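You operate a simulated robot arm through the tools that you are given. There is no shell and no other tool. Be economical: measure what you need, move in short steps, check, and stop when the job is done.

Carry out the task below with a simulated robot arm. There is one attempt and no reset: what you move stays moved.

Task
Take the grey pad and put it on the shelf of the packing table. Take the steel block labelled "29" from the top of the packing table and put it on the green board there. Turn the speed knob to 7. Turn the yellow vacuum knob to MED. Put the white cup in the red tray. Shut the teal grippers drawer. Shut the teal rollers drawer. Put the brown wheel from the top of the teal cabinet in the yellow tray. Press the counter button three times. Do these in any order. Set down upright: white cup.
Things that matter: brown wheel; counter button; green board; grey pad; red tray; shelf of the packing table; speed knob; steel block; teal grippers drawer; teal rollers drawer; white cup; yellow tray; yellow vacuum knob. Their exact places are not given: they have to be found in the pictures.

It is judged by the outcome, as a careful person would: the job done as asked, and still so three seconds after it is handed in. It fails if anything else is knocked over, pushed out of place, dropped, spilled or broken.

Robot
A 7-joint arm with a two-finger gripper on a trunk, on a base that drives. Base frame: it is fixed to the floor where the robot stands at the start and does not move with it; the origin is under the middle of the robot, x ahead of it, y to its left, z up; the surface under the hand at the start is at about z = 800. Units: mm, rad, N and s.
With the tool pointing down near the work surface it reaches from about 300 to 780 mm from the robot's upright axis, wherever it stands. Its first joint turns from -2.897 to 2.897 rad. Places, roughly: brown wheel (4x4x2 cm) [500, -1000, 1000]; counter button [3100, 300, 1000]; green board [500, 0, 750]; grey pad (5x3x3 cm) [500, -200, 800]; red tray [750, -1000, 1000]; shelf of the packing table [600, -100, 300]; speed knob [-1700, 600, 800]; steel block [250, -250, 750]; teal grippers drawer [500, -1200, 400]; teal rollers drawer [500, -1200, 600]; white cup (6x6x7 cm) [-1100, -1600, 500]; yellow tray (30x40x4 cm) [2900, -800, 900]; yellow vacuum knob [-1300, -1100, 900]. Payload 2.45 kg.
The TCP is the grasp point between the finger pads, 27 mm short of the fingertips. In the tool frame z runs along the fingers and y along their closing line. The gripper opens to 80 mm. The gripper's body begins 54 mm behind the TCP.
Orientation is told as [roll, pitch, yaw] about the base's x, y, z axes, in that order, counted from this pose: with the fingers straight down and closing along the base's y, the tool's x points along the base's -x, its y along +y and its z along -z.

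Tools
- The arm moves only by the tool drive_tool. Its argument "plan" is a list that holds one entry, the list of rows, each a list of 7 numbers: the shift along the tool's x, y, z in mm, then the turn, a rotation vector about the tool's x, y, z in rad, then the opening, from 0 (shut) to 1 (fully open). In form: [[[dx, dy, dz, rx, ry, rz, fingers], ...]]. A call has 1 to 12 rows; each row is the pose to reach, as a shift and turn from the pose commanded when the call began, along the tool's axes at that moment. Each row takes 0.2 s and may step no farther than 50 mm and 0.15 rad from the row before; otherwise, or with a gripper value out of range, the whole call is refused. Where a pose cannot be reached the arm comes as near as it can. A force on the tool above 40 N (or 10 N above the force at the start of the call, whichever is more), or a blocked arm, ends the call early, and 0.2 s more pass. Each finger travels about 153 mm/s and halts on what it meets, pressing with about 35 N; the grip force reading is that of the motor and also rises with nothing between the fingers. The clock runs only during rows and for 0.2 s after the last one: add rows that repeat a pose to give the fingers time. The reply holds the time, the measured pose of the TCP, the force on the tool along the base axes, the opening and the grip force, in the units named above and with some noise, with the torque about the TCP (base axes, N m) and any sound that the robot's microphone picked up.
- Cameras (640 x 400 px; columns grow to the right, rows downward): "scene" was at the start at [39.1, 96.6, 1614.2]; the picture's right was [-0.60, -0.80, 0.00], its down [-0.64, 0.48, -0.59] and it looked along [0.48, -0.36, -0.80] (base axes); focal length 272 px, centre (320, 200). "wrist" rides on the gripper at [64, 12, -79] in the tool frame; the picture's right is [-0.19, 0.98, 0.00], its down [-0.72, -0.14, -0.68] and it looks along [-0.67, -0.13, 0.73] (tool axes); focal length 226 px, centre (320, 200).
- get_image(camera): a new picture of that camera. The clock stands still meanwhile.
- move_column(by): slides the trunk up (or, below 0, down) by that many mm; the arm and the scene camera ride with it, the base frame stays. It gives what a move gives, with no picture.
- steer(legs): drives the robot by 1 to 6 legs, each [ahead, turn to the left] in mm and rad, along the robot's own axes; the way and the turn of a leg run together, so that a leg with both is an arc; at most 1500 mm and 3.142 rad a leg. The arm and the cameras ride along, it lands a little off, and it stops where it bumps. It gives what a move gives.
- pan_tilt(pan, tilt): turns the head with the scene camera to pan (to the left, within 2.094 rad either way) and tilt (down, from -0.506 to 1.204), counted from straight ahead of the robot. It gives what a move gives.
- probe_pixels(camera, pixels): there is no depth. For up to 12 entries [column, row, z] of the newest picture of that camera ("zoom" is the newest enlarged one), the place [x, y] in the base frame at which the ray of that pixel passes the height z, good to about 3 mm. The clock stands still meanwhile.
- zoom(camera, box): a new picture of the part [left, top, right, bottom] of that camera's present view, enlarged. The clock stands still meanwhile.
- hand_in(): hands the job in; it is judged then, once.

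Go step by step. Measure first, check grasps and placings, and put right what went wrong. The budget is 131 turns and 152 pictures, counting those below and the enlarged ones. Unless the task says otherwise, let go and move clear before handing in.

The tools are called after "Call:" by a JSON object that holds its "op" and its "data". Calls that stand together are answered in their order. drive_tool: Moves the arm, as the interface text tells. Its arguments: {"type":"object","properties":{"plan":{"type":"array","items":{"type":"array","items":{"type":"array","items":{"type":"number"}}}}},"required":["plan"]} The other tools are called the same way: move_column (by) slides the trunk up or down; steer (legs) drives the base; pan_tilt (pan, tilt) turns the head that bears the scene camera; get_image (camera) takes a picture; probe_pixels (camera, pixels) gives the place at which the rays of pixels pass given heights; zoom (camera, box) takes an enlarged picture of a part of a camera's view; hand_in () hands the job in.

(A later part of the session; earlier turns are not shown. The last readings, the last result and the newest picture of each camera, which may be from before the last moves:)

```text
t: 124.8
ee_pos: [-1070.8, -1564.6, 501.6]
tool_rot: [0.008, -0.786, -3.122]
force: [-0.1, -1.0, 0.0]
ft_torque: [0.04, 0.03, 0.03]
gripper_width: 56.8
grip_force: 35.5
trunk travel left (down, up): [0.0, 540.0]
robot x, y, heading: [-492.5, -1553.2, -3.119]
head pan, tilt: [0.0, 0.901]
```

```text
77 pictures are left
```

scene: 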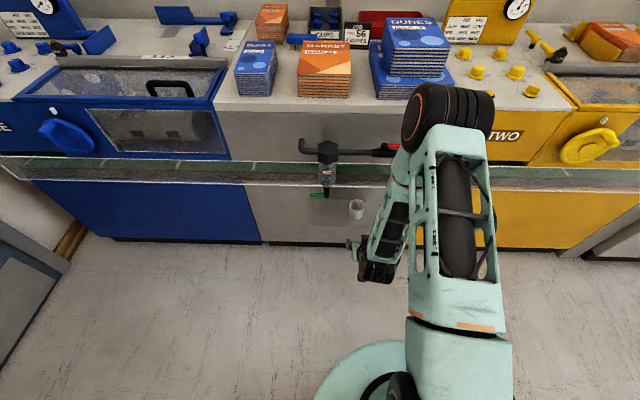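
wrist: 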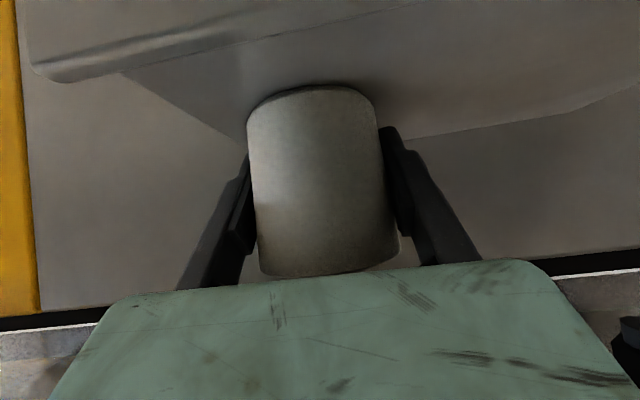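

Cup gripped (56.8 mm). Lift 30 mm, pull back, then drive back.

Call:
{"op": "drive_tool", "data": {"plan": [[[-10, 0, -10, 0, 0, 0, 0.65], [-21, 0, -21, 0, 0, 0, 0.65], [0, 0, -42, 0, 0, 0, 0.65], [25, 0, -67, 0, 0, 0, 0.65], [50, 0, -92, 0, 0, 0, 0.65]]]}}

Call:
{"op": "steer", "data": {"legs": [[-200, 0]]}}

Call:
{"op": "get_image", "data": {"camera": "wrist"}}

```text
t: 126.0
ee_pos: [-968.0, -1562.7, 533.0]
tool_rot: [0.009, -0.783, -3.121]
force: [0.3, -0.1, -1.0]
ft_torque: [-0.02, 0.01, -0.03]
gripper_width: 57.1
grip_force: 34.8
trunk travel left (down, up): [0.0, 540.0]
robot x, y, heading: [-491.8, -1553.6, -3.115]
head pan, tilt: [0.0, 0.901]
```

```text
t: 127.6
ee_pos: [-766.0, -1558.9, 533.4]
tool_rot: [0.005, -0.788, -3.119]
force: [0.0, -0.7, -0.7]
ft_torque: [0.01, 0.01, 0.0]
gripper_width: 57.1
grip_force: 34.8
trunk travel left (down, up): [0.0, 540.0]
robot x, y, heading: [-282.1, -1548.7, -3.114]
head pan, tilt: [0.0, 0.901]
```

```text
76 pictures are left
```

wrist: 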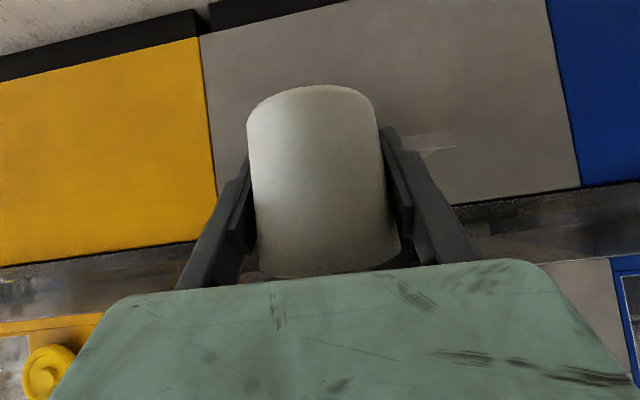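

Cup secure. Raise the column and turn to face +x, then look at the cabinet.

Call:
{"op": "move_column", "data": {"by": 500}}

Call:
{"op": "steer", "data": {"legs": [[0, 3.11]]}}

Call:
{"op": "pan_tilt", "data": {"pan": 0.4, "tilt": 0.65}}

Call:
{"op": "get_image", "data": {"camera": "scene"}}

```text
refused: 500 is not a number from -400 to 400
```

```text
t: 135.3
ee_pos: [193.7, -1581.0, 532.3]
tool_rot: [0.006, -0.786, -0.071]
force: [-0.6, 0.2, 0.2]
ft_torque: [0.0, 0.01, -0.02]
gripper_width: 56.9
grip_force: 35.4
trunk travel left (down, up): [0.0, 540.0]
robot x, y, heading: [-284.8, -1547.9, -0.068]
head pan, tilt: [0.0, 0.901]
```

```text
t: 136.2
ee_pos: [193.9, -1580.3, 531.8]
tool_rot: [0.008, -0.786, -0.072]
force: [0.0, -0.9, 0.2]
ft_torque: [0.03, -0.01, 0.0]
gripper_width: 56.9
grip_force: 35.2
trunk travel left (down, up): [0.0, 540.0]
robot x, y, heading: [-285.0, -1543.6, -0.068]
head pan, tilt: [0.4, 0.649]
```

```text
75 pictures are left
```

scene: 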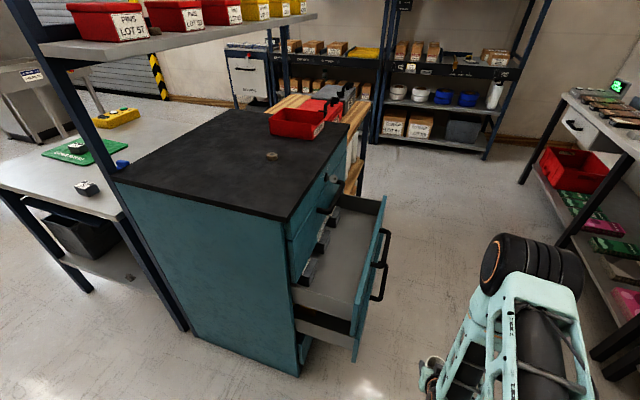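

Cabinet with red tray (296,122), brown wheel (272,155) and open drawers on its right side. Raise the column and zoom on drawers.

Call:
{"op": "zoom", "data": {"camera": "scene", "box": [250, 150, 410, 380]}}

Call:
{"op": "move_column", "data": {"by": 400}}

Call:
{"op": "get_image", "data": {"camera": "scene"}}

```text
1.74 times, centred on (330, 265) of scene
```

zoom: 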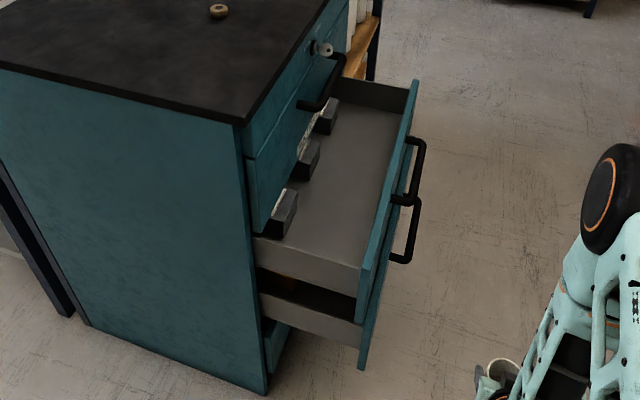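

```text
t: 140.0
ee_pos: [193.8, -1581.9, 931.7]
tool_rot: [0.01, -0.786, -0.071]
force: [-0.6, 0.9, -0.7]
ft_torque: [-0.01, -0.02, -0.02]
gripper_width: 56.8
grip_force: 34.8
trunk travel left (down, up): [-400.0, 140.0]
robot x, y, heading: [-290.4, -1550.0, -0.068]
head pan, tilt: [0.4, 0.649]
```

```text
73 pictures are left
```

scene: 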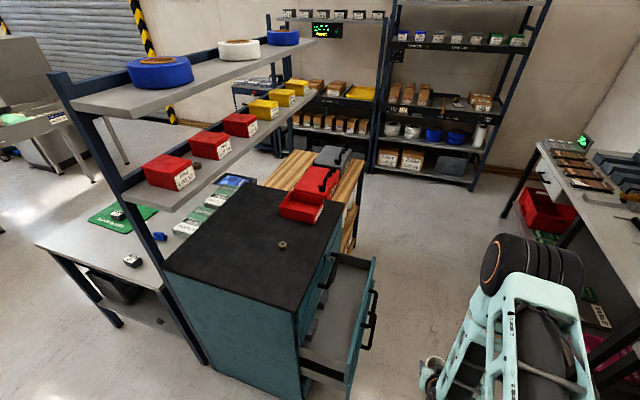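

Call:
{"op": "probe_pixels", "data": {"camera": "scene", "pixels": [[165, 265, 950], [297, 311, 950], [344, 200, 950], [300, 208, 960], [282, 244, 960], [374, 260, 700], [346, 390, 700], [374, 260, 650], [346, 390, 650], [297, 311, 1000], [344, 200, 1000]]}}

Call:
{"op": "zoom", "data": {"camera": "scene", "box": [255, 170, 395, 270]}}

```text
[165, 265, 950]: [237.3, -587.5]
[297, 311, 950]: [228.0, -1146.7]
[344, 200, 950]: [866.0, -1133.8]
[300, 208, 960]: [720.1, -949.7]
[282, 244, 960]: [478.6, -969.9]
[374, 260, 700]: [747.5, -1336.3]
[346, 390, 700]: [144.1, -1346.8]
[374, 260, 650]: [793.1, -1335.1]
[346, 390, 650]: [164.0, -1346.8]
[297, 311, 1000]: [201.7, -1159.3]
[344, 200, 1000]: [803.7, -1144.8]
```

```text
4.00 times, centred on (325, 220) of scene
```

zoom: 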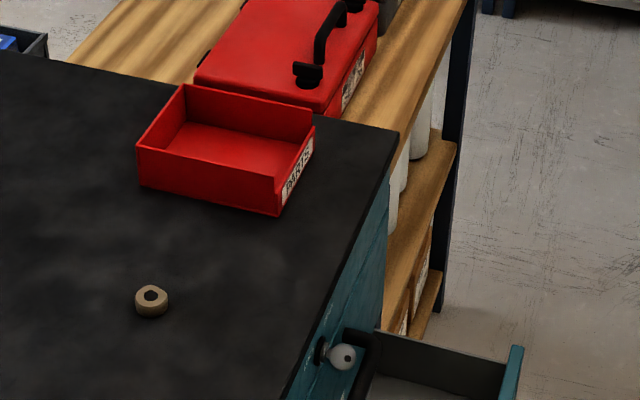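

Cabinet top spans x 215–830, y −590…−1150, z≈970; red bin near (740,-950). Raise the cup well above, and check the way ahead.

Call:
{"op": "move_column", "data": {"by": 140}}

Call:
{"op": "drive_tool", "data": {"plan": [[[-20, 0, -20, 0, 0, 0, 0.65], [-45, 0, -45, 0, 0, 0, 0.65], [-70, 0, -70, 0, 0, 0, 0.65], [-70, 0, -70, 0, 0, 0, 0.65]]]}}

Call:
{"op": "pan_tilt", "data": {"pan": 0.0, "tilt": 0.5}}

Call:
{"op": "get_image", "data": {"camera": "scene"}}

```text
t: 141.7
ee_pos: [193.0, -1582.1, 1072.2]
tool_rot: [0.004, -0.786, -0.071]
force: [-0.4, -0.2, -1.0]
ft_torque: [-0.01, 0.0, 0.0]
gripper_width: 56.9
grip_force: 35.5
trunk travel left (down, up): [-540.0, 0.0]
robot x, y, heading: [-284.5, -1548.2, -0.069]
head pan, tilt: [0.4, 0.649]
```

```text
t: 142.7
ee_pos: [192.8, -1580.5, 1169.9]
tool_rot: [0.007, -0.783, -0.072]
force: [0.8, 0.4, -0.6]
ft_torque: [-0.03, 0.01, -0.01]
gripper_width: 56.7
grip_force: 34.7
trunk travel left (down, up): [-540.0, 0.0]
robot x, y, heading: [-283.9, -1546.2, -0.064]
head pan, tilt: [0.4, 0.649]
```

```text
t: 143.6
ee_pos: [193.2, -1580.9, 1170.5]
tool_rot: [0.007, -0.785, -0.072]
force: [0.8, -0.4, -1.2]
ft_torque: [-0.01, 0.01, -0.02]
gripper_width: 56.6
grip_force: 35.3
trunk travel left (down, up): [-540.0, 0.0]
robot x, y, heading: [-284.5, -1549.2, -0.067]
head pan, tilt: [0.0, 0.499]
```

```text
71 pictures are left
```

scene: 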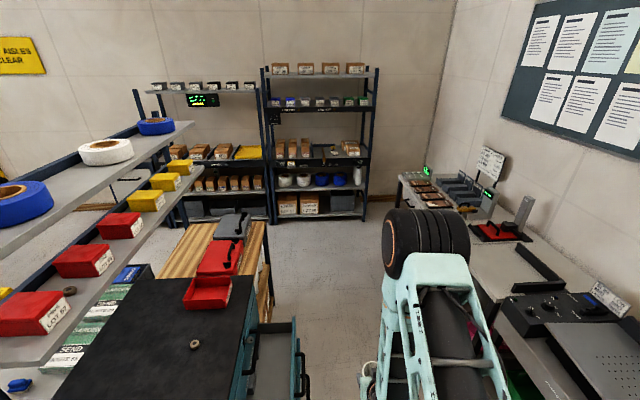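

Call:
{"op": "probe_pixels", "data": {"camera": "scene", "pixels": [[545, 335, 800], [488, 300, 800], [398, 178, 800], [296, 318, 700], [208, 290, 980], [195, 344, 980]]}}

```text
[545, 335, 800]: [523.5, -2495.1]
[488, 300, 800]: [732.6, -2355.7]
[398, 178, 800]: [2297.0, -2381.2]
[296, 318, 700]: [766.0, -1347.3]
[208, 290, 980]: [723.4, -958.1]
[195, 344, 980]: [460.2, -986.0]
```

The aisle is clear (y −1350…−2360). Drive to about (680,-1660) and face +y.

Call:
{"op": "steer", "data": {"legs": [[0, -0.06], [970, 0], [0, 1.698]]}}

Call:
{"op": "pan_tilt", "data": {"pan": 0.2, "tilt": 0.85}}

Call:
{"op": "get_image", "data": {"camera": "scene"}}

Call:
{"op": "get_image", "data": {"camera": "wrist"}}

```text
t: 153.2
ee_pos: [619.9, -1191.6, 1171.0]
tool_rot: [0.008, -0.784, 1.588]
force: [-0.3, -0.1, -0.7]
ft_torque: [0.02, 0.01, 0.02]
gripper_width: 56.6
grip_force: 34.9
trunk travel left (down, up): [-540.0, 0.0]
robot x, y, heading: [635.5, -1671.5, 1.588]
head pan, tilt: [0.0, 0.499]
```

```text
t: 154.0
ee_pos: [618.5, -1193.4, 1170.9]
tool_rot: [0.007, -0.785, 1.586]
force: [0.4, -0.3, -0.5]
ft_torque: [-0.01, 0.0, 0.02]
gripper_width: 56.8
grip_force: 34.7
trunk travel left (down, up): [-540.0, 0.0]
robot x, y, heading: [626.2, -1670.0, 1.594]
head pan, tilt: [0.201, 0.85]
```

```text
70 pictures are left
```

scene: 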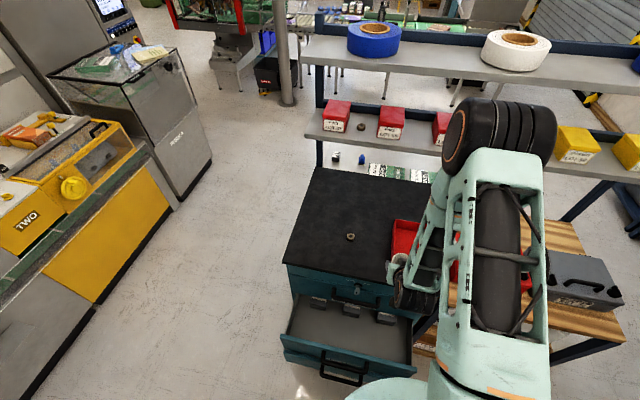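

```text
69 pictures are left
```

wrist: 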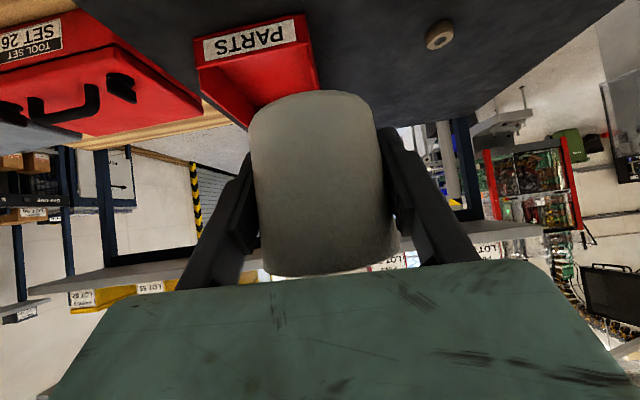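

Call:
{"op": "zoom", "data": {"camera": "wrist", "box": [170, 0, 350, 130]}}

Call:
{"op": "zoom", "data": {"camera": "scene", "box": [330, 190, 450, 300]}}

```text
3.08 times, centred on (260, 65) of wrist
```

zoom: 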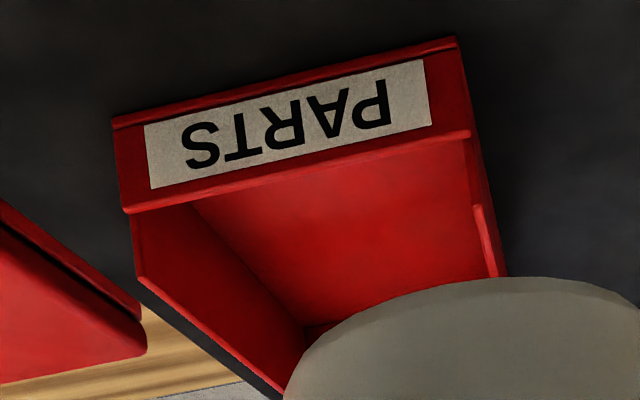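

```text
3.64 times, centred on (390, 245) of scene
```

zoom: 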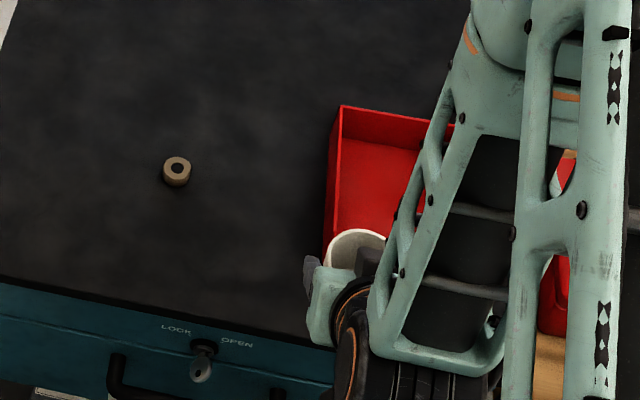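

Call:
{"op": "probe_pixels", "data": {"camera": "wrist", "pixels": [[440, 37, 960], [440, 37, 980], [440, 37, 1000], [192.7, 39.6, 970], [304.4, 12.3, 970], [192.7, 39.6, 990], [304.4, 12.3, 990], [255, 105.5, 975], [255, 105.5, 990], [196, 68, 1000], [308, 42, 1000], [200, 90, 1020]]}}

Call:
{"op": "probe_pixels", "data": {"camera": "scene", "pixels": [[350.6, 236.7, 960], [350.6, 236.7, 980], [350.6, 236.7, 1000], [393, 257, 970], [395, 219.5, 1020], [303, 267, 970]]}}

```text
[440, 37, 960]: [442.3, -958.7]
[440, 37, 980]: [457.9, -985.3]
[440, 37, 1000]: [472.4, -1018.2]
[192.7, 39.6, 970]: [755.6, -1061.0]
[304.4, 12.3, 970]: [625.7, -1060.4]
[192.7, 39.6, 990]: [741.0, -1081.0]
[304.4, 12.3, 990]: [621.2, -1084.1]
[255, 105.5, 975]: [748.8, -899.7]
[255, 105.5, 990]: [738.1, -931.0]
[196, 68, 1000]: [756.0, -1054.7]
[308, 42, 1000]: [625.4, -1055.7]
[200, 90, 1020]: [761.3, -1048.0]
```

```text
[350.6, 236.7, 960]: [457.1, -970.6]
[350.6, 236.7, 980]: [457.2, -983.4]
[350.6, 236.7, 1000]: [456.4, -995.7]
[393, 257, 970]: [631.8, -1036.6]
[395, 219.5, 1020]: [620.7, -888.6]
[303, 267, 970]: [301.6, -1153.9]
```

Wheel ≈(457,-983,979); bin: x 628–760, y −1052…−885, floor ≈966, front lip ≈1001. I'll set the cup at about (694,-1000). Move above first.

Call:
{"op": "drive_tool", "data": {"plan": [[[-27, -15, 27, 0, 0, 0, 0.65], [-54, -30, 54, 0, 0, 0, 0.65], [-81, -45, 81, 0, 0, 0, 0.65], [-108, -60, 108, 0, 0, 0, 0.65], [-135, -73, 135, 0, 0, 0, 0.65], [-107, -73, 163, 0, 0, 0, 0.65], [-79, -73, 191, 0, 0, 0, 0.65], [-79, -73, 191, 0, 0, 0, 0.65]]]}}

Call:
{"op": "get_image", "data": {"camera": "wrist"}}

Call:
{"op": "get_image", "data": {"camera": "scene"}}

```text
t: 155.8
ee_pos: [687.7, -998.6, 1091.8]
tool_rot: [0.007, -0.785, 1.587]
force: [-0.1, -0.1, -0.1]
ft_torque: [-0.01, 0.02, 0.02]
gripper_width: 56.7
grip_force: 34.8
trunk travel left (down, up): [-540.0, 0.0]
robot x, y, heading: [623.8, -1674.4, 1.59]
head pan, tilt: [0.201, 0.85]
```

```text
66 pictures are left
```

wrist: 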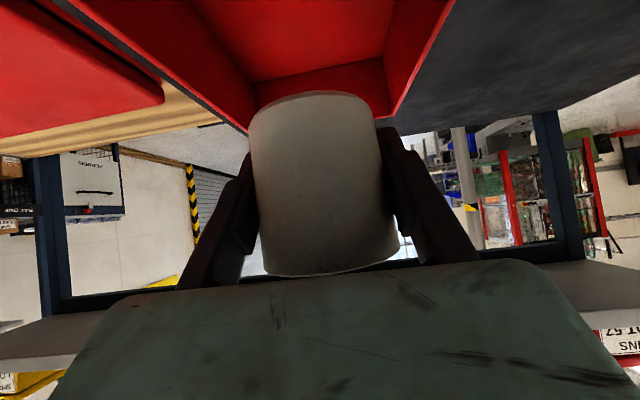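

```text
65 pictures are left
```

scene: 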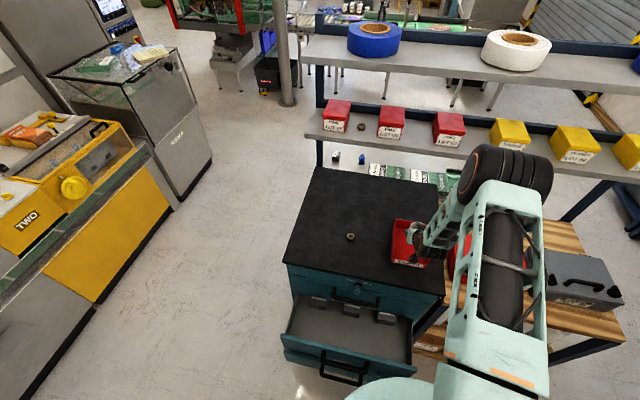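

Check lateral alignment with the bin's back corners.

Call:
{"op": "zoom", "data": {"camera": "scene", "box": [370, 200, 450, 280]}}

Call:
{"op": "probe_pixels", "data": {"camera": "wrist", "pixels": [[250, 82, 966], [384, 58, 966], [248, 132, 1025], [394, 116, 1025]]}}

```text
5.00 times, centred on (410, 240) of scene
```

zoom: 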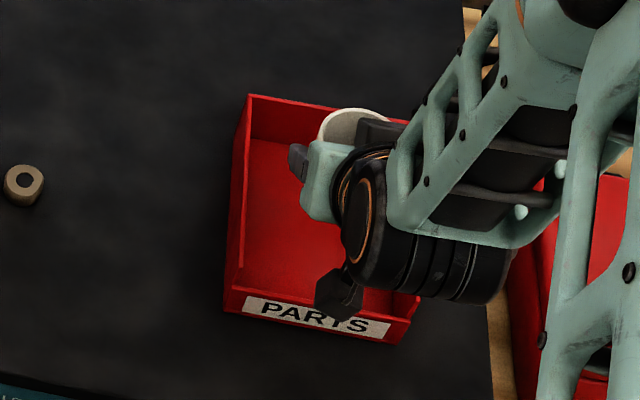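

```text
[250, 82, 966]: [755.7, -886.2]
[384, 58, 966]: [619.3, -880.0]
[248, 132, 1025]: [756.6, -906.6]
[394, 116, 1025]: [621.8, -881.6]
```

Bin centre x≈690, aligned. Descend vertically, slowly at the end.

Call:
{"op": "drive_tool", "data": {"plan": [[[17, 0, 11, 0, 0, 0, 0.65], [31, 0, 25, 0, 0, 0, 0.65], [45, 0, 39, 0, 0, 0, 0.65], [52, 0, 46, 0, 0, 0, 0.65], [56, 0, 50, 0, 0, 0, 0.65]]]}}

Call:
{"op": "get_image", "data": {"camera": "wrist"}}

Call:
{"op": "zoom", "data": {"camera": "scene", "box": [370, 200, 450, 280]}}

```text
t: 157.0
ee_pos: [689.5, -1004.7, 1015.7]
tool_rot: [0.006, -0.786, 1.586]
force: [-0.6, 0.3, -0.8]
ft_torque: [0.0, -0.01, -0.01]
gripper_width: 56.6
grip_force: 35.4
trunk travel left (down, up): [-540.0, 0.0]
robot x, y, heading: [629.9, -1672.7, 1.591]
head pan, tilt: [0.201, 0.85]
```

```text
63 pictures are left
```

wrist: 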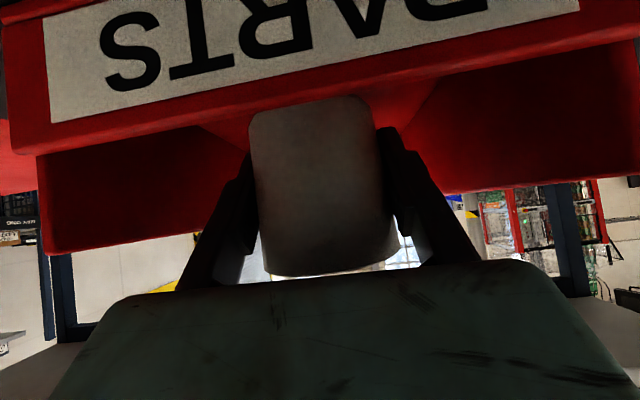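

```text
5.00 times, centred on (410, 240) of scene
```

zoom: 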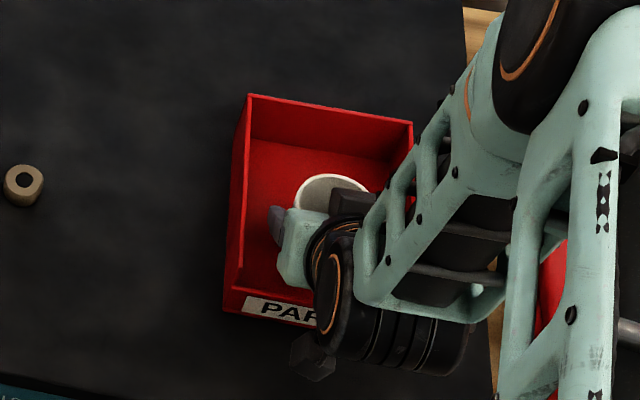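

Camera is clear outside the lip; cup inside the bin. Lower in small steps to contact.

Call:
{"op": "drive_tool", "data": {"plan": [[[1.5, 0, 1.5, 0, 0, 0, 0.65], [3, 0, 3, 0, 0, 0, 0.65], [4, 0, 4, 0, 0, 0, 0.65], [5, 0, 5, 0, 0, 0, 0.65], [6, 0, 6, 0, 0, 0, 0.65], [7, 0, 7, 0, 0, 0, 0.65]]]}}

```text
t: 158.4
ee_pos: [687.5, -1002.7, 1007.1]
tool_rot: [0.008, -0.786, 1.587]
force: [0.8, -0.7, -0.3]
ft_torque: [-0.01, 0.01, -0.05]
gripper_width: 56.6
grip_force: 34.7
trunk travel left (down, up): [-540.0, 0.0]
robot x, y, heading: [630.8, -1671.7, 1.59]
head pan, tilt: [0.201, 0.85]
```

No contact yet at 1007; continue in small steps.

Call:
{"op": "drive_tool", "data": {"plan": [[[0.7, 0, 0.7, 0, 0, 0, 0.65], [1.5, 0, 1.5, 0, 0, 0, 0.65], [2.2, 0, 2.2, 0, 0, 0, 0.65], [3, 0, 3, 0, 0, 0, 0.65], [3.7, 0, 3.7, 0, 0, 0, 0.65], [4.4, 0, 4.4, 0, 0, 0, 0.65], [5.1, 0, 5.1, 0, 0, 0, 0.65], [5.8, 0, 5.8, 0, 0, 0, 0.65]]]}}

Call:
{"op": "get_image", "data": {"camera": "wrist"}}

```text
t: 160.2
ee_pos: [687.8, -1000.9, 1003.1]
tool_rot: [0.005, -0.798, 1.588]
force: [0.7, -0.5, 15.1]
ft_torque: [-0.17, 0.13, 0.03]
gripper_width: 56.5
grip_force: 34.4
trunk travel left (down, up): [-540.0, 0.0]
robot x, y, heading: [627.8, -1668.7, 1.594]
head pan, tilt: [0.201, 0.85]
stopped in row 8: the force on the tool passed its limit at 41 N (the readings are from after the stop); the commanded pose is now the measured one
```

```text
61 pictures are left
```

wrist: 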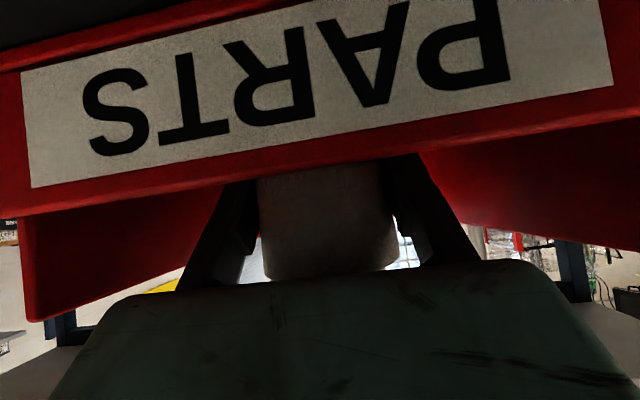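

Contact at 1003. Open modestly and withdraw along the tool axis.

Call:
{"op": "drive_tool", "data": {"plan": [[[-0.7, 0, -0.7, 0, 0, 0, 0.75], [-0.7, 0, -0.7, 0, 0, 0, 0.88], [-0.7, 0, -0.7, 0, 0, 0, 0.88], [-0.7, 0, -25, 0, 0, 0, 0.88], [-0.7, 0, -60, 0, 0, 0, 0.88], [-0.7, 0, -100, 0, 0, 0, 0.88], [-20, 0, -140, 0, 0, 0, 0.88]]]}}

Call:
{"op": "get_image", "data": {"camera": "wrist"}}

Call:
{"op": "zoom", "data": {"camera": "scene", "box": [370, 200, 450, 280]}}

```text
t: 161.8
ee_pos: [689.5, -1082.2, 1116.9]
tool_rot: [0.008, -0.792, 1.587]
force: [0.1, -0.4, 0.0]
ft_torque: [-0.02, 0.0, 0.0]
gripper_width: 70.6
grip_force: 0.1
trunk travel left (down, up): [-540.0, 0.0]
robot x, y, heading: [628.4, -1669.4, 1.591]
head pan, tilt: [0.201, 0.85]
```

```text
60 pictures are left
```

wrist: 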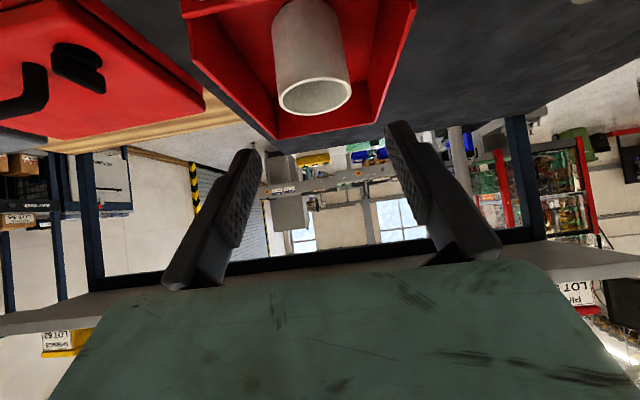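

```text
5.00 times, centred on (410, 240) of scene
```

zoom: 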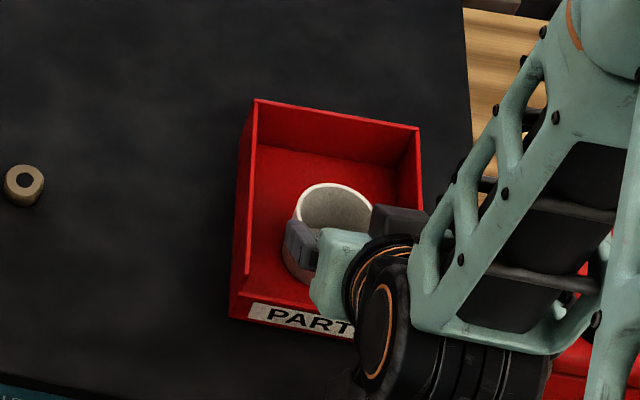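

Cup stands upright in the red bin. Now the drawers: back up, lower the column, and make the tool nearly horizontal with closed fingers.

Call:
{"op": "steer", "data": {"legs": [[-370, 0]]}}

Call:
{"op": "move_column", "data": {"by": -400}}

Call:
{"op": "drive_tool", "data": {"plan": [[[10, 0, -10, 0, -0.12, 0, 0.5], [20, 0, -20, 0, -0.24, 0, 0.2], [28, 0, -28, 0, -0.36, 0, 0], [28, 0, -28, 0, -0.48, 0, 0], [28, 0, -28, 0, -0.55, 0, 0]]]}}

Call:
{"op": "get_image", "data": {"camera": "scene"}}

Call:
{"op": "get_image", "data": {"camera": "wrist"}}

```text
t: 163.7
ee_pos: [694.0, -1356.2, 1114.7]
tool_rot: [0.007, -0.787, 1.587]
force: [0.0, 0.8, -0.1]
ft_torque: [-0.03, -0.03, 0.01]
gripper_width: 70.6
grip_force: 0.1
trunk travel left (down, up): [-540.0, 0.0]
robot x, y, heading: [636.2, -1948.7, 1.598]
head pan, tilt: [0.201, 0.85]
stopped in leg 1: the robot was blocked; the commanded pose is now the measured one
```

```text
t: 167.6
ee_pos: [695.3, -1356.6, 716.0]
tool_rot: [0.006, -0.789, 1.587]
force: [0.8, 0.7, 0.6]
ft_torque: [-0.04, 0.05, 0.0]
gripper_width: 70.5
grip_force: 0.0
trunk travel left (down, up): [-140.0, 400.0]
robot x, y, heading: [634.5, -1947.8, 1.596]
head pan, tilt: [0.201, 0.85]
```

```text
t: 168.8
ee_pos: [696.1, -1396.9, 714.7]
tool_rot: [0.016, -1.34, 1.574]
force: [-0.2, -0.7, 0.2]
ft_torque: [0.02, -0.01, 0.0]
gripper_width: 0.0
grip_force: 29.7
trunk travel left (down, up): [-140.0, 400.0]
robot x, y, heading: [635.5, -1943.6, 1.594]
head pan, tilt: [0.201, 0.85]
```

```text
58 pictures are left
```

scene: 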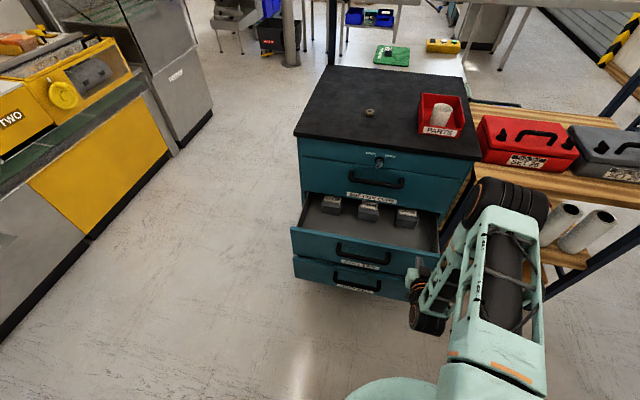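

```text
57 pictures are left
```

wrist: 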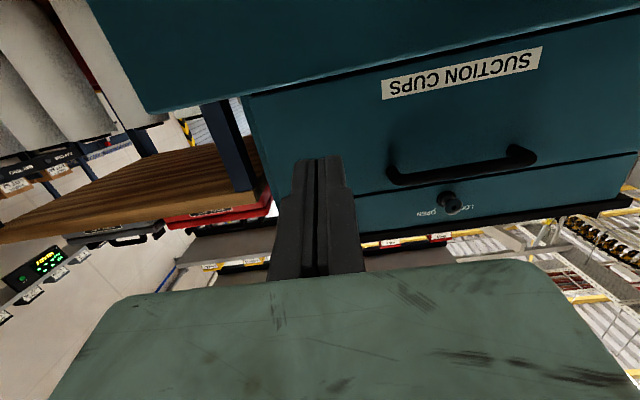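

Call:
{"op": "zoom", "data": {"camera": "scene", "box": [280, 180, 440, 300]}}

Call:
{"op": "pan_tilt", "data": {"pan": -2.09, "tilt": 0.8}}

Call:
{"op": "get_image", "data": {"camera": "scene"}}

Call:
{"op": "pan_tilt", "data": {"pan": 0.2, "tilt": 0.95}}

Call:
{"op": "get_image", "data": {"camera": "scene"}}

```text
3.33 times, centred on (360, 240) of scene
```

zoom: 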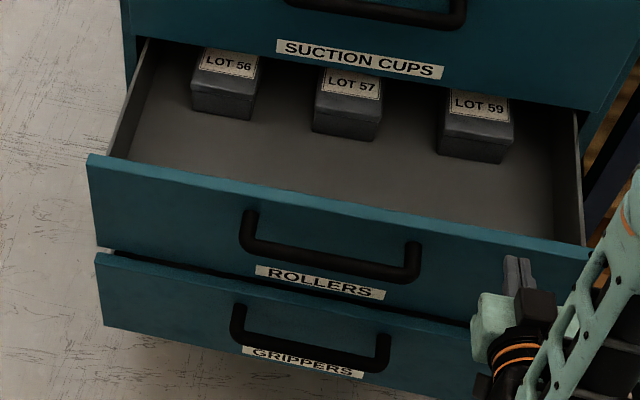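

```text
t: 170.9
ee_pos: [696.0, -1397.1, 713.6]
tool_rot: [0.017, -1.338, 1.574]
force: [-0.1, -0.4, 0.4]
ft_torque: [0.05, 0.01, 0.0]
gripper_width: 0.0
grip_force: 30.2
trunk travel left (down, up): [-140.0, 400.0]
robot x, y, heading: [636.9, -1943.6, 1.595]
head pan, tilt: [-2.089, 0.799]
```

```text
55 pictures are left
```

scene: 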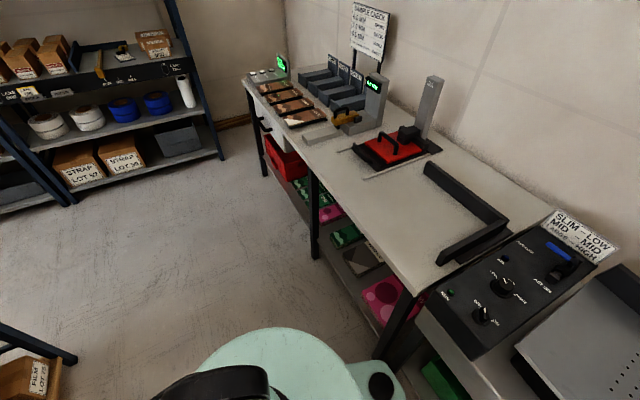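

```text
t: 173.0
ee_pos: [695.7, -1397.0, 713.8]
tool_rot: [0.018, -1.338, 1.575]
force: [0.4, -0.7, -0.2]
ft_torque: [-0.01, 0.0, 0.0]
gripper_width: 0.1
grip_force: 30.0
trunk travel left (down, up): [-140.0, 400.0]
robot x, y, heading: [635.3, -1943.1, 1.596]
head pan, tilt: [0.201, 0.949]
```

```text
54 pictures are left
```

scene: 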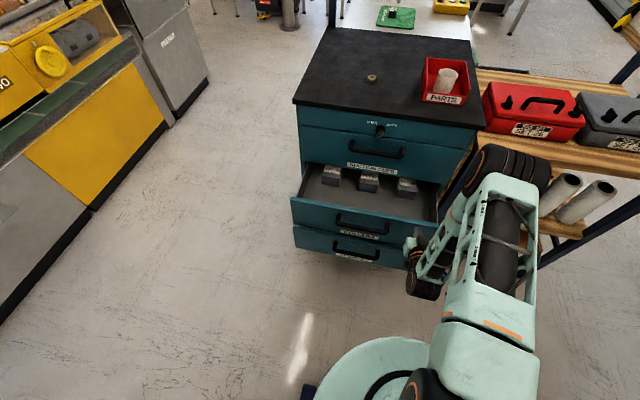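

Rollers (upper) and Grippers (lower) are open. Find panel heights on the plane y≈-1347.

Call:
{"op": "probe_pixels", "data": {"camera": "scene", "pixels": [[292, 199, 650], [292, 199, 700], [292, 199, 750], [345, 208, 650], [345, 208, 700], [358, 235, 550], [358, 235, 600], [352, 258, 400], [352, 258, 450], [352, 246, 450], [352, 246, 500], [292, 228, 500]]}}

```text
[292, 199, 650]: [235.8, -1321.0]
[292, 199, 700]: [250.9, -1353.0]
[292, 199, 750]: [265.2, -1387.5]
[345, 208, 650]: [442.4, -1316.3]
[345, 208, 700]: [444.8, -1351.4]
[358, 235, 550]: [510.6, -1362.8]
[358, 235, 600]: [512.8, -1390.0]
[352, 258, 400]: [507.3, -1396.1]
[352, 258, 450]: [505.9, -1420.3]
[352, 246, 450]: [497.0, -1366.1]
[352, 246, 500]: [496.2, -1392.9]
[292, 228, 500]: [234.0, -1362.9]
```

Rollers panel spans z≈530–695 (handle ≈645), Grippers z≈300–475. I'll push Rollers at x≈520, z≈580: back off, slide sideways, lower the column.

Call:
{"op": "drive_tool", "data": {"plan": [[[8, 0, -34, 0, 0, 0, 0], [16, 0, -68, 0, 0, 0, 0], [16, 44, -68, 0, 0, 0, 0], [16, 88, -68, 0, 0, 0, 0], [16, 132, -68, 0, 0, 0, 0], [16, 176, -68, 0, 0, 0, 0]]]}}

Call:
{"op": "move_column", "data": {"by": -130}}

Call:
{"op": "get_image", "data": {"camera": "scene"}}

Call:
{"op": "get_image", "data": {"camera": "wrist"}}

```text
t: 174.4
ee_pos: [518.5, -1469.7, 716.9]
tool_rot: [0.018, -1.339, 1.574]
force: [0.6, 0.0, -0.9]
ft_torque: [-0.03, 0.02, 0.0]
gripper_width: 0.1
grip_force: 29.6
trunk travel left (down, up): [-140.0, 400.0]
robot x, y, heading: [634.2, -1946.6, 1.596]
head pan, tilt: [0.201, 0.949]
```

```text
t: 176.0
ee_pos: [518.6, -1470.5, 586.4]
tool_rot: [0.017, -1.338, 1.574]
force: [0.1, 0.4, 0.8]
ft_torque: [-0.03, -0.01, -0.01]
gripper_width: 0.0
grip_force: 30.4
trunk travel left (down, up): [-10.0, 530.0]
robot x, y, heading: [633.7, -1945.5, 1.593]
head pan, tilt: [0.201, 0.949]
```

```text
53 pictures are left
```

scene: 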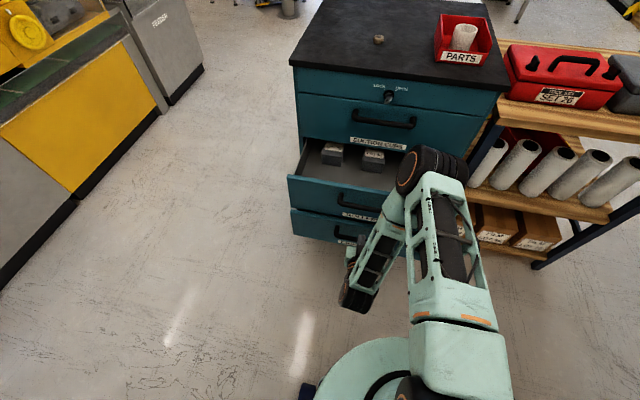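

```text
52 pictures are left
```

wrist: 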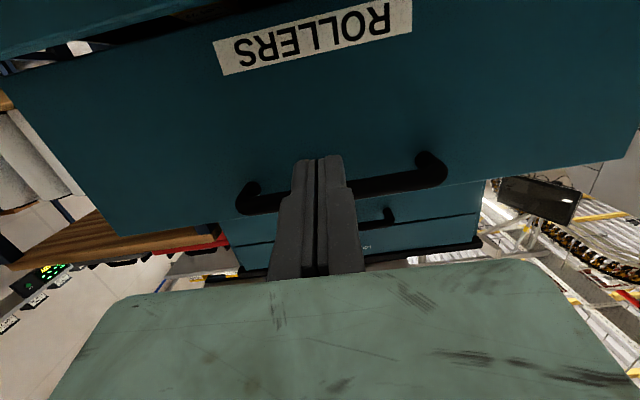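

Fingers aim just below the handle of Rollers. Push forward (+y) with the arm in steps.

Call:
{"op": "drive_tool", "data": {"plan": [[[-9, 0, 39, 0, 0, 0, 0], [-18, 0, 78, 0, 0, 0, 0], [-23, 0, 97, 0, 0, 0, 0], [-28, 0, 117, 0, 0, 0, 0], [-32, 0, 136, 0, 0, 0, 0], [-37, 0, 156, 0, 0, 0, 0], [-41, 0, 175, 0, 0, 0, 0], [-46, 0, 195, 0, 0, 0, 0], [-51, 0, 214, 0, 0, 0, 0]]]}}

Call:
{"op": "get_image", "data": {"camera": "scene"}}

```text
t: 178.0
ee_pos: [515.8, -1251.9, 586.7]
tool_rot: [0.018, -1.339, 1.575]
force: [-0.1, -0.5, 0.4]
ft_torque: [0.02, 0.01, 0.0]
gripper_width: 0.0
grip_force: 29.5
trunk travel left (down, up): [-10.0, 530.0]
robot x, y, heading: [635.3, -1945.1, 1.589]
head pan, tilt: [0.201, 0.949]
```

```text
51 pictures are left
```

scene: 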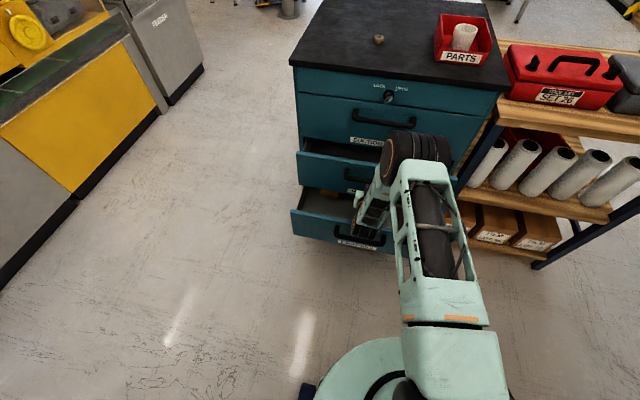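

Rollers is moving in smoothly. Continue the last ~75 mm.

Call:
{"op": "drive_tool", "data": {"plan": [[[-5, 0, 20, 0, 0, 0, 0], [-9, 0, 39, 0, 0, 0, 0], [-12, 0, 50, 0, 0, 0, 0], [-14, 0, 58, 0, 0, 0, 0], [-16, 0, 66, 0, 0, 0, 0], [-18, 0, 74, 0, 0, 0, 0], [-20, 0, 82, 0, 0, 0, 0]]]}}

Call:
{"op": "get_image", "data": {"camera": "scene"}}

```text
t: 179.6
ee_pos: [514.0, -1164.4, 588.2]
tool_rot: [0.018, -1.337, 1.575]
force: [-0.6, 0.4, -0.3]
ft_torque: [0.0, -0.02, -0.01]
gripper_width: 0.0
grip_force: 29.8
trunk travel left (down, up): [-10.0, 530.0]
robot x, y, heading: [634.2, -1945.2, 1.59]
head pan, tilt: [0.201, 0.949]
```

```text
50 pictures are left
```

scene: 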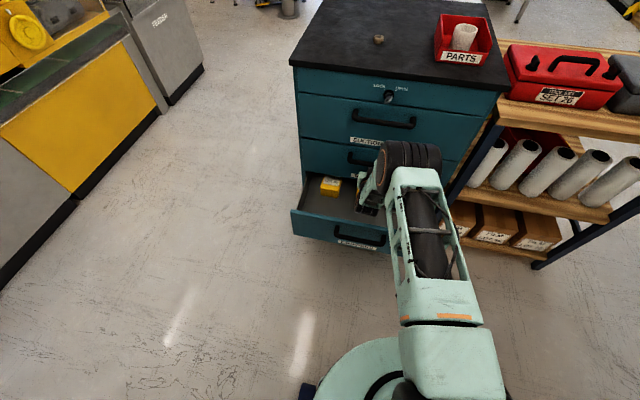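

Looks nearly flush; push gently until resistance.

Call:
{"op": "drive_tool", "data": {"plan": [[[-1, 0, 5, 0, 0, 0, 0], [-2, 0, 10, 0, 0, 0, 0], [-3, 0, 15, 0, 0, 0, 0], [-5, 0, 20, 0, 0, 0, 0], [-6, 0, 25, 0, 0, 0, 0], [-7, 0, 30, 0, 0, 0, 0]]]}}

Call:
{"op": "zoom", "data": {"camera": "scene", "box": [285, 60, 445, 260]}}

```text
t: 180.1
ee_pos: [512.7, -1164.1, 585.8]
tool_rot: [0.016, -1.334, 1.576]
force: [1.3, -23.6, 8.0]
ft_torque: [0.24, -0.03, -0.11]
gripper_width: 0.0
grip_force: 29.9
trunk travel left (down, up): [-10.0, 530.0]
robot x, y, heading: [634.6, -1946.2, 1.592]
head pan, tilt: [0.201, 0.949]
stopped in row 2: the force on the tool passed its limit at 49 N (the readings are from after the stop); the commanded pose is now the measured one
```

```text
2.00 times, centred on (365, 160) of scene
```

zoom: 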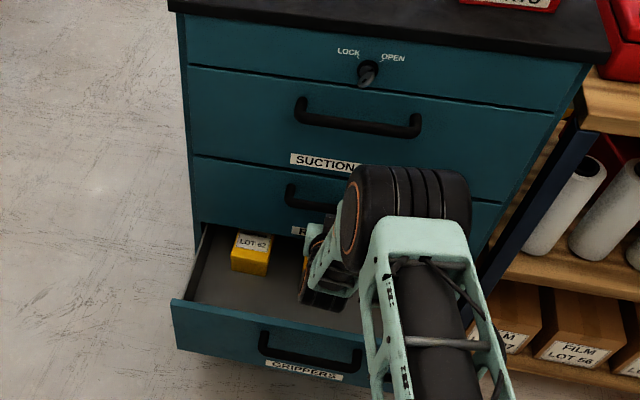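

Rollers is shut (firm stop at 49 N). Withdraw 310 mm, then lower to z≈370 for Grippers.

Call:
{"op": "drive_tool", "data": {"plan": [[[11, 0, -48, 0, 0, 0, 0], [22, 0, -96, 0, 0, 0, 0], [33, 0, -144, 0, 0, 0, 0], [44, 0, -192, 0, 0, 0, 0], [55, 0, -240, 0, 0, 0, 0], [66, 0, -288, 0, 0, 0, 0], [71, 0, -302, 0, 0, 0, 0], [118, 0, -291, 0, 0, 0, 0], [165, 0, -280, 0, 0, 0, 0], [212, 0, -269, 0, 0, 0, 0], [258, 0, -258, 0, 0, 0, 0], [282, 0, -252, 0, 0, 0, 0]]]}}

Call:
{"op": "get_image", "data": {"camera": "wrist"}}

Call:
{"op": "get_image", "data": {"camera": "scene"}}

```text
t: 182.7
ee_pos: [518.0, -1470.9, 366.9]
tool_rot: [0.015, -1.334, 1.577]
force: [-0.1, 1.2, -1.3]
ft_torque: [0.02, 0.01, 0.02]
gripper_width: 0.1
grip_force: 29.6
trunk travel left (down, up): [-10.0, 530.0]
robot x, y, heading: [636.0, -1944.5, 1.597]
head pan, tilt: [0.201, 0.949]
```

```text
48 pictures are left
```

wrist: 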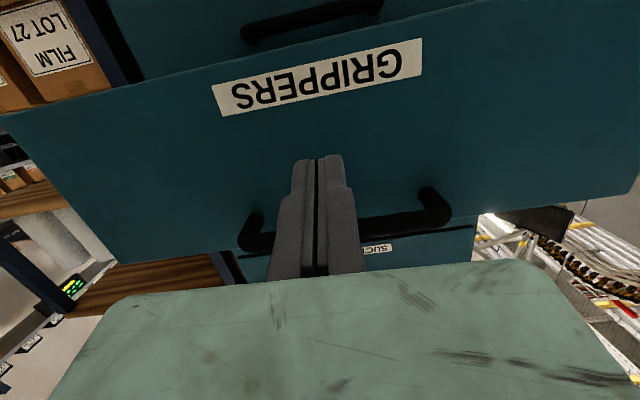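

```text
47 pictures are left
```

scene: 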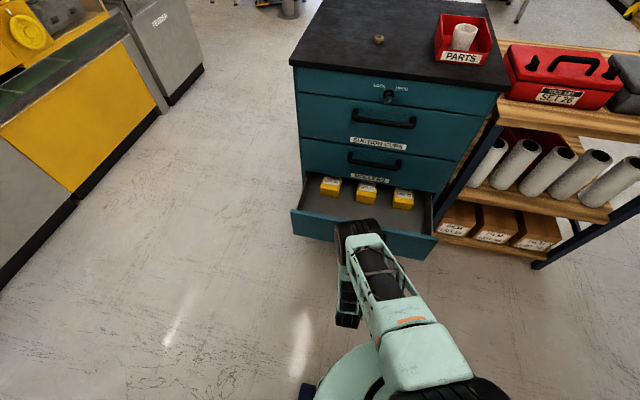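

Aimed between label and handle of Grippers. Push in steps.

Call:
{"op": "drive_tool", "data": {"plan": [[[-9, 0, 39, 0, 0, 0, 0], [-18, 0, 78, 0, 0, 0, 0], [-23, 0, 97, 0, 0, 0, 0], [-28, 0, 117, 0, 0, 0, 0], [-32, 0, 136, 0, 0, 0, 0], [-37, 0, 156, 0, 0, 0, 0], [-41, 0, 175, 0, 0, 0, 0], [-46, 0, 195, 0, 0, 0, 0], [-51, 0, 214, 0, 0, 0, 0]]]}}

Call:
{"op": "get_image", "data": {"camera": "scene"}}

```text
t: 184.7
ee_pos: [515.3, -1254.1, 368.7]
tool_rot: [0.013, -1.333, 1.578]
force: [-0.2, 0.6, -1.3]
ft_torque: [0.01, 0.01, 0.01]
gripper_width: 0.1
grip_force: 29.6
trunk travel left (down, up): [-10.0, 530.0]
robot x, y, heading: [635.2, -1946.8, 1.597]
head pan, tilt: [0.201, 0.949]
```

```text
46 pictures are left
```

scene: 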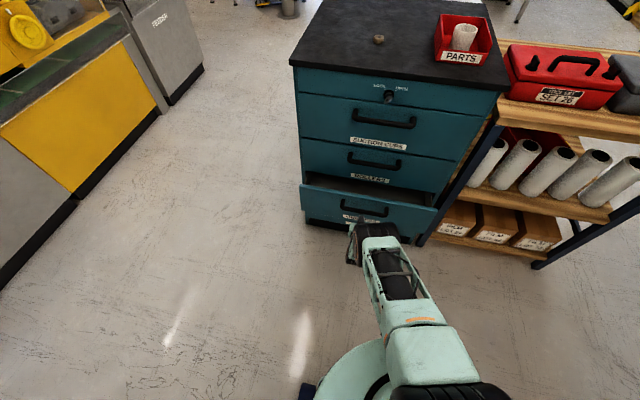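

Call:
{"op": "drive_tool", "data": {"plan": [[[-5, 0, 20, 0, 0, 0, 0], [-9, 0, 39, 0, 0, 0, 0], [-12, 0, 50, 0, 0, 0, 0], [-14, 0, 58, 0, 0, 0, 0], [-16, 0, 66, 0, 0, 0, 0], [-18, 0, 74, 0, 0, 0, 0], [-20, 0, 82, 0, 0, 0, 0], [-22, 0, 88, 0, 0, 0, 0], [-23, 0, 94, 0, 0, 0, 0], [-24, 0, 100, 0, 0, 0, 0]]]}}

Call:
{"op": "zoom", "data": {"camera": "scene", "box": [285, 60, 445, 260]}}

```text
t: 186.9
ee_pos: [522.3, -1177.0, 396.3]
tool_rot: [0.014, -1.333, 1.576]
force: [0.2, 0.4, 0.2]
ft_torque: [-0.05, 0.0, 0.01]
gripper_width: 0.2
grip_force: 29.5
out of reach, approached as far as the arm can: row 2, 3, 4, 5, 6, 7, 8, 9, 10
trunk travel left (down, up): [-10.0, 530.0]
robot x, y, heading: [636.7, -1944.5, 1.595]
head pan, tilt: [0.201, 0.949]
```

```text
2.00 times, centred on (365, 160) of scene
```

zoom: 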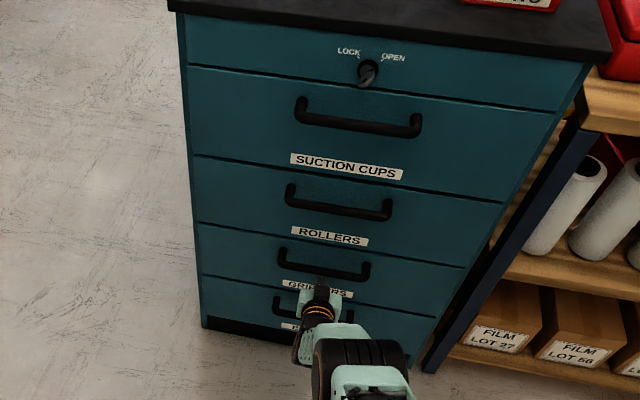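

Reach limit with ~13 mm to go; nudge the base forward 18 mm to seat it.

Call:
{"op": "steer", "data": {"legs": [[20, 0]]}}

Call:
{"op": "zoom", "data": {"camera": "scene", "box": [285, 60, 445, 260]}}

```text
t: 187.8
ee_pos: [521.7, -1164.5, 390.7]
tool_rot: [0.008, -1.325, 1.583]
force: [-0.6, 0.2, 0.1]
ft_torque: [0.0, 0.0, 0.01]
gripper_width: 0.0
grip_force: 30.5
trunk travel left (down, up): [-10.0, 530.0]
robot x, y, heading: [634.5, -1925.5, 1.594]
head pan, tilt: [0.201, 0.949]
stopped in leg 1: the force on the tool passed its limit at 69 N (the readings are from after the stop); the commanded pose is now the measured one
```

```text
2.00 times, centred on (365, 160) of scene
```

zoom: 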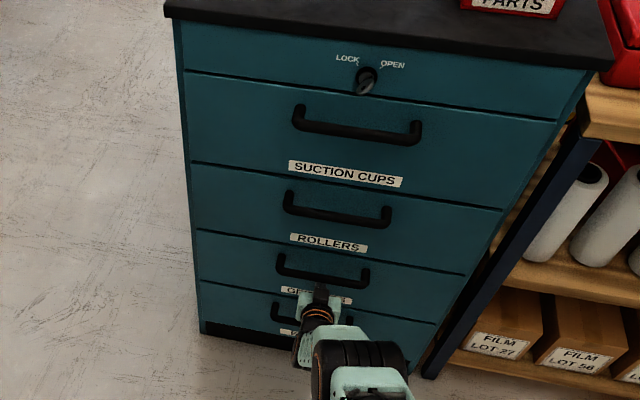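

Both drawers are flush. Withdraw, turn the tool vertical, raise and approach the cabinet for the wheel.

Call:
{"op": "drive_tool", "data": {"plan": [[[12, 0, -48, 0, 0, 0, 0], [24, 0, -96, 0, 0.1, 0, 0], [30, 0, -144, 0, 0.24, 0, 0], [20, 0, -185, 0, 0.38, 0, 0], [0, 0, -215, 0, 0.52, 0, 0.2], [-20, 0, -240, 0, 0.66, 0, 0.4], [-40, 0, -262, 0, 0.8, 0, 0.6], [-60, 0, -280, 0, 0.94, 0, 0.8], [-82, 0, -288, 0, 1.08, 0, 0.8], [-82, 0, -288, 0, 1.22, 0, 0.8], [-82, 0, -288, 0, 1.325, 0, 0.8]]]}}

Call:
{"op": "move_column", "data": {"by": 400}}

Call:
{"op": "move_column", "data": {"by": 130}}

Call:
{"op": "steer", "data": {"legs": [[320, 0]]}}

Call:
{"op": "get_image", "data": {"camera": "wrist"}}

Call:
{"op": "get_image", "data": {"camera": "scene"}}

```text
t: 190.2
ee_pos: [527.6, -1423.3, 539.3]
tool_rot: [0.005, 0.002, 1.592]
force: [0.8, -0.1, -0.2]
ft_torque: [0.01, 0.01, 0.01]
gripper_width: 63.6
grip_force: 0.1
trunk travel left (down, up): [-10.0, 530.0]
robot x, y, heading: [634.1, -1925.0, 1.594]
head pan, tilt: [0.201, 0.949]
```

```text
t: 194.0
ee_pos: [527.6, -1422.1, 938.4]
tool_rot: [0.001, -0.001, 1.59]
force: [0.0, 0.2, -0.5]
ft_torque: [-0.01, 0.01, -0.02]
gripper_width: 64.3
grip_force: 0.2
trunk travel left (down, up): [-410.0, 130.0]
robot x, y, heading: [631.2, -1926.1, 1.593]
head pan, tilt: [0.201, 0.949]
```

```text
t: 195.6
ee_pos: [527.0, -1421.9, 1068.9]
tool_rot: [0.002, 0.0, 1.591]
force: [-0.2, 1.5, 0.1]
ft_torque: [0.03, -0.01, -0.02]
gripper_width: 63.9
grip_force: 0.1
trunk travel left (down, up): [-540.0, 0.0]
robot x, y, heading: [633.0, -1930.0, 1.591]
head pan, tilt: [0.201, 0.949]
```

```text
t: 197.7
ee_pos: [520.6, -1100.3, 1068.4]
tool_rot: [0.001, 0.001, 1.59]
force: [-0.5, -0.6, -0.4]
ft_torque: [-0.01, 0.01, -0.04]
gripper_width: 64.0
grip_force: 0.1
trunk travel left (down, up): [-540.0, 0.0]
robot x, y, heading: [624.4, -1604.0, 1.591]
head pan, tilt: [0.201, 0.949]
```

```text
43 pictures are left
```

wrist: 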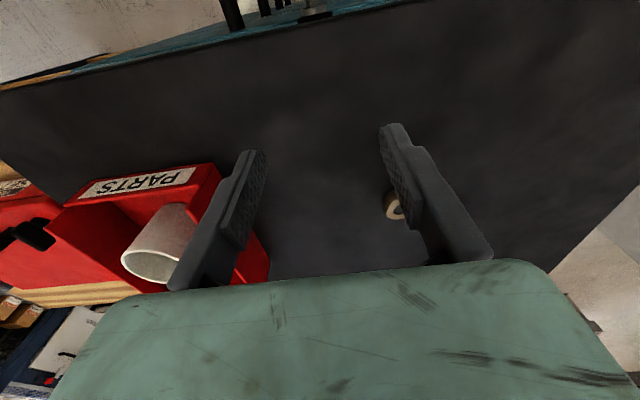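

```text
42 pictures are left
```

scene: 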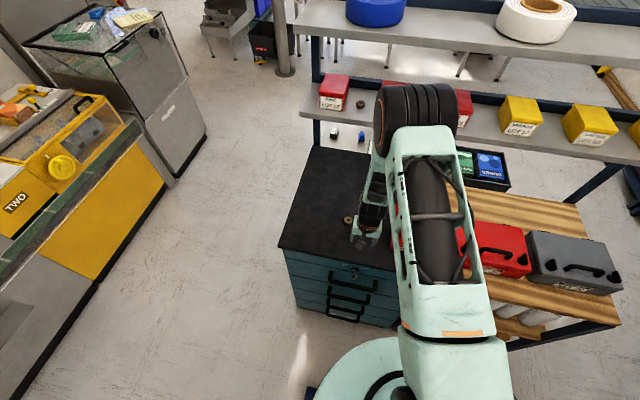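

Move over the wheel at (457,-983) and lower to z≈1025.

Call:
{"op": "drive_tool", "data": {"plan": [[[-40, 20, 0, 0, 0, 0, 0.8], [-80, 41, 0, 0, 0, 0, 0.8], [-118, 62, 10, 0, 0, 0, 0.8], [-118, 62, 42, 0, 0, 0, 0.8], [-118, 62, 42, 0, 0, 0, 0.8]]]}}

Call:
{"op": "get_image", "data": {"camera": "wrist"}}

```text
t: 198.9
ee_pos: [453.9, -981.8, 1027.7]
tool_rot: [0.003, 0.0, 1.59]
force: [-0.4, 0.0, -0.3]
ft_torque: [-0.01, 0.0, 0.03]
gripper_width: 64.1
grip_force: 0.0
trunk travel left (down, up): [-540.0, 0.0]
robot x, y, heading: [629.0, -1604.4, 1.592]
head pan, tilt: [0.201, 0.949]
```

```text
41 pictures are left
```

wrist: 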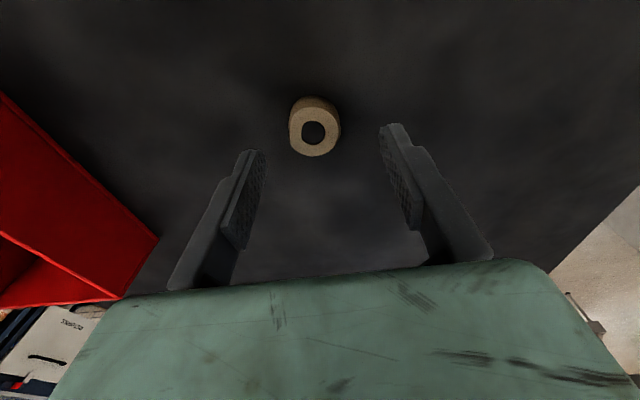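

Call:
{"op": "probe_pixels", "data": {"camera": "wrist", "pixels": [[314, 132, 980], [316, 122, 965], [290, 127, 970], [341, 120, 970]]}}

```text
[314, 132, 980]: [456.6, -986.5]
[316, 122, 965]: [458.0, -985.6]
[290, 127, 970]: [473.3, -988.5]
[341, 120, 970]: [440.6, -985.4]
```

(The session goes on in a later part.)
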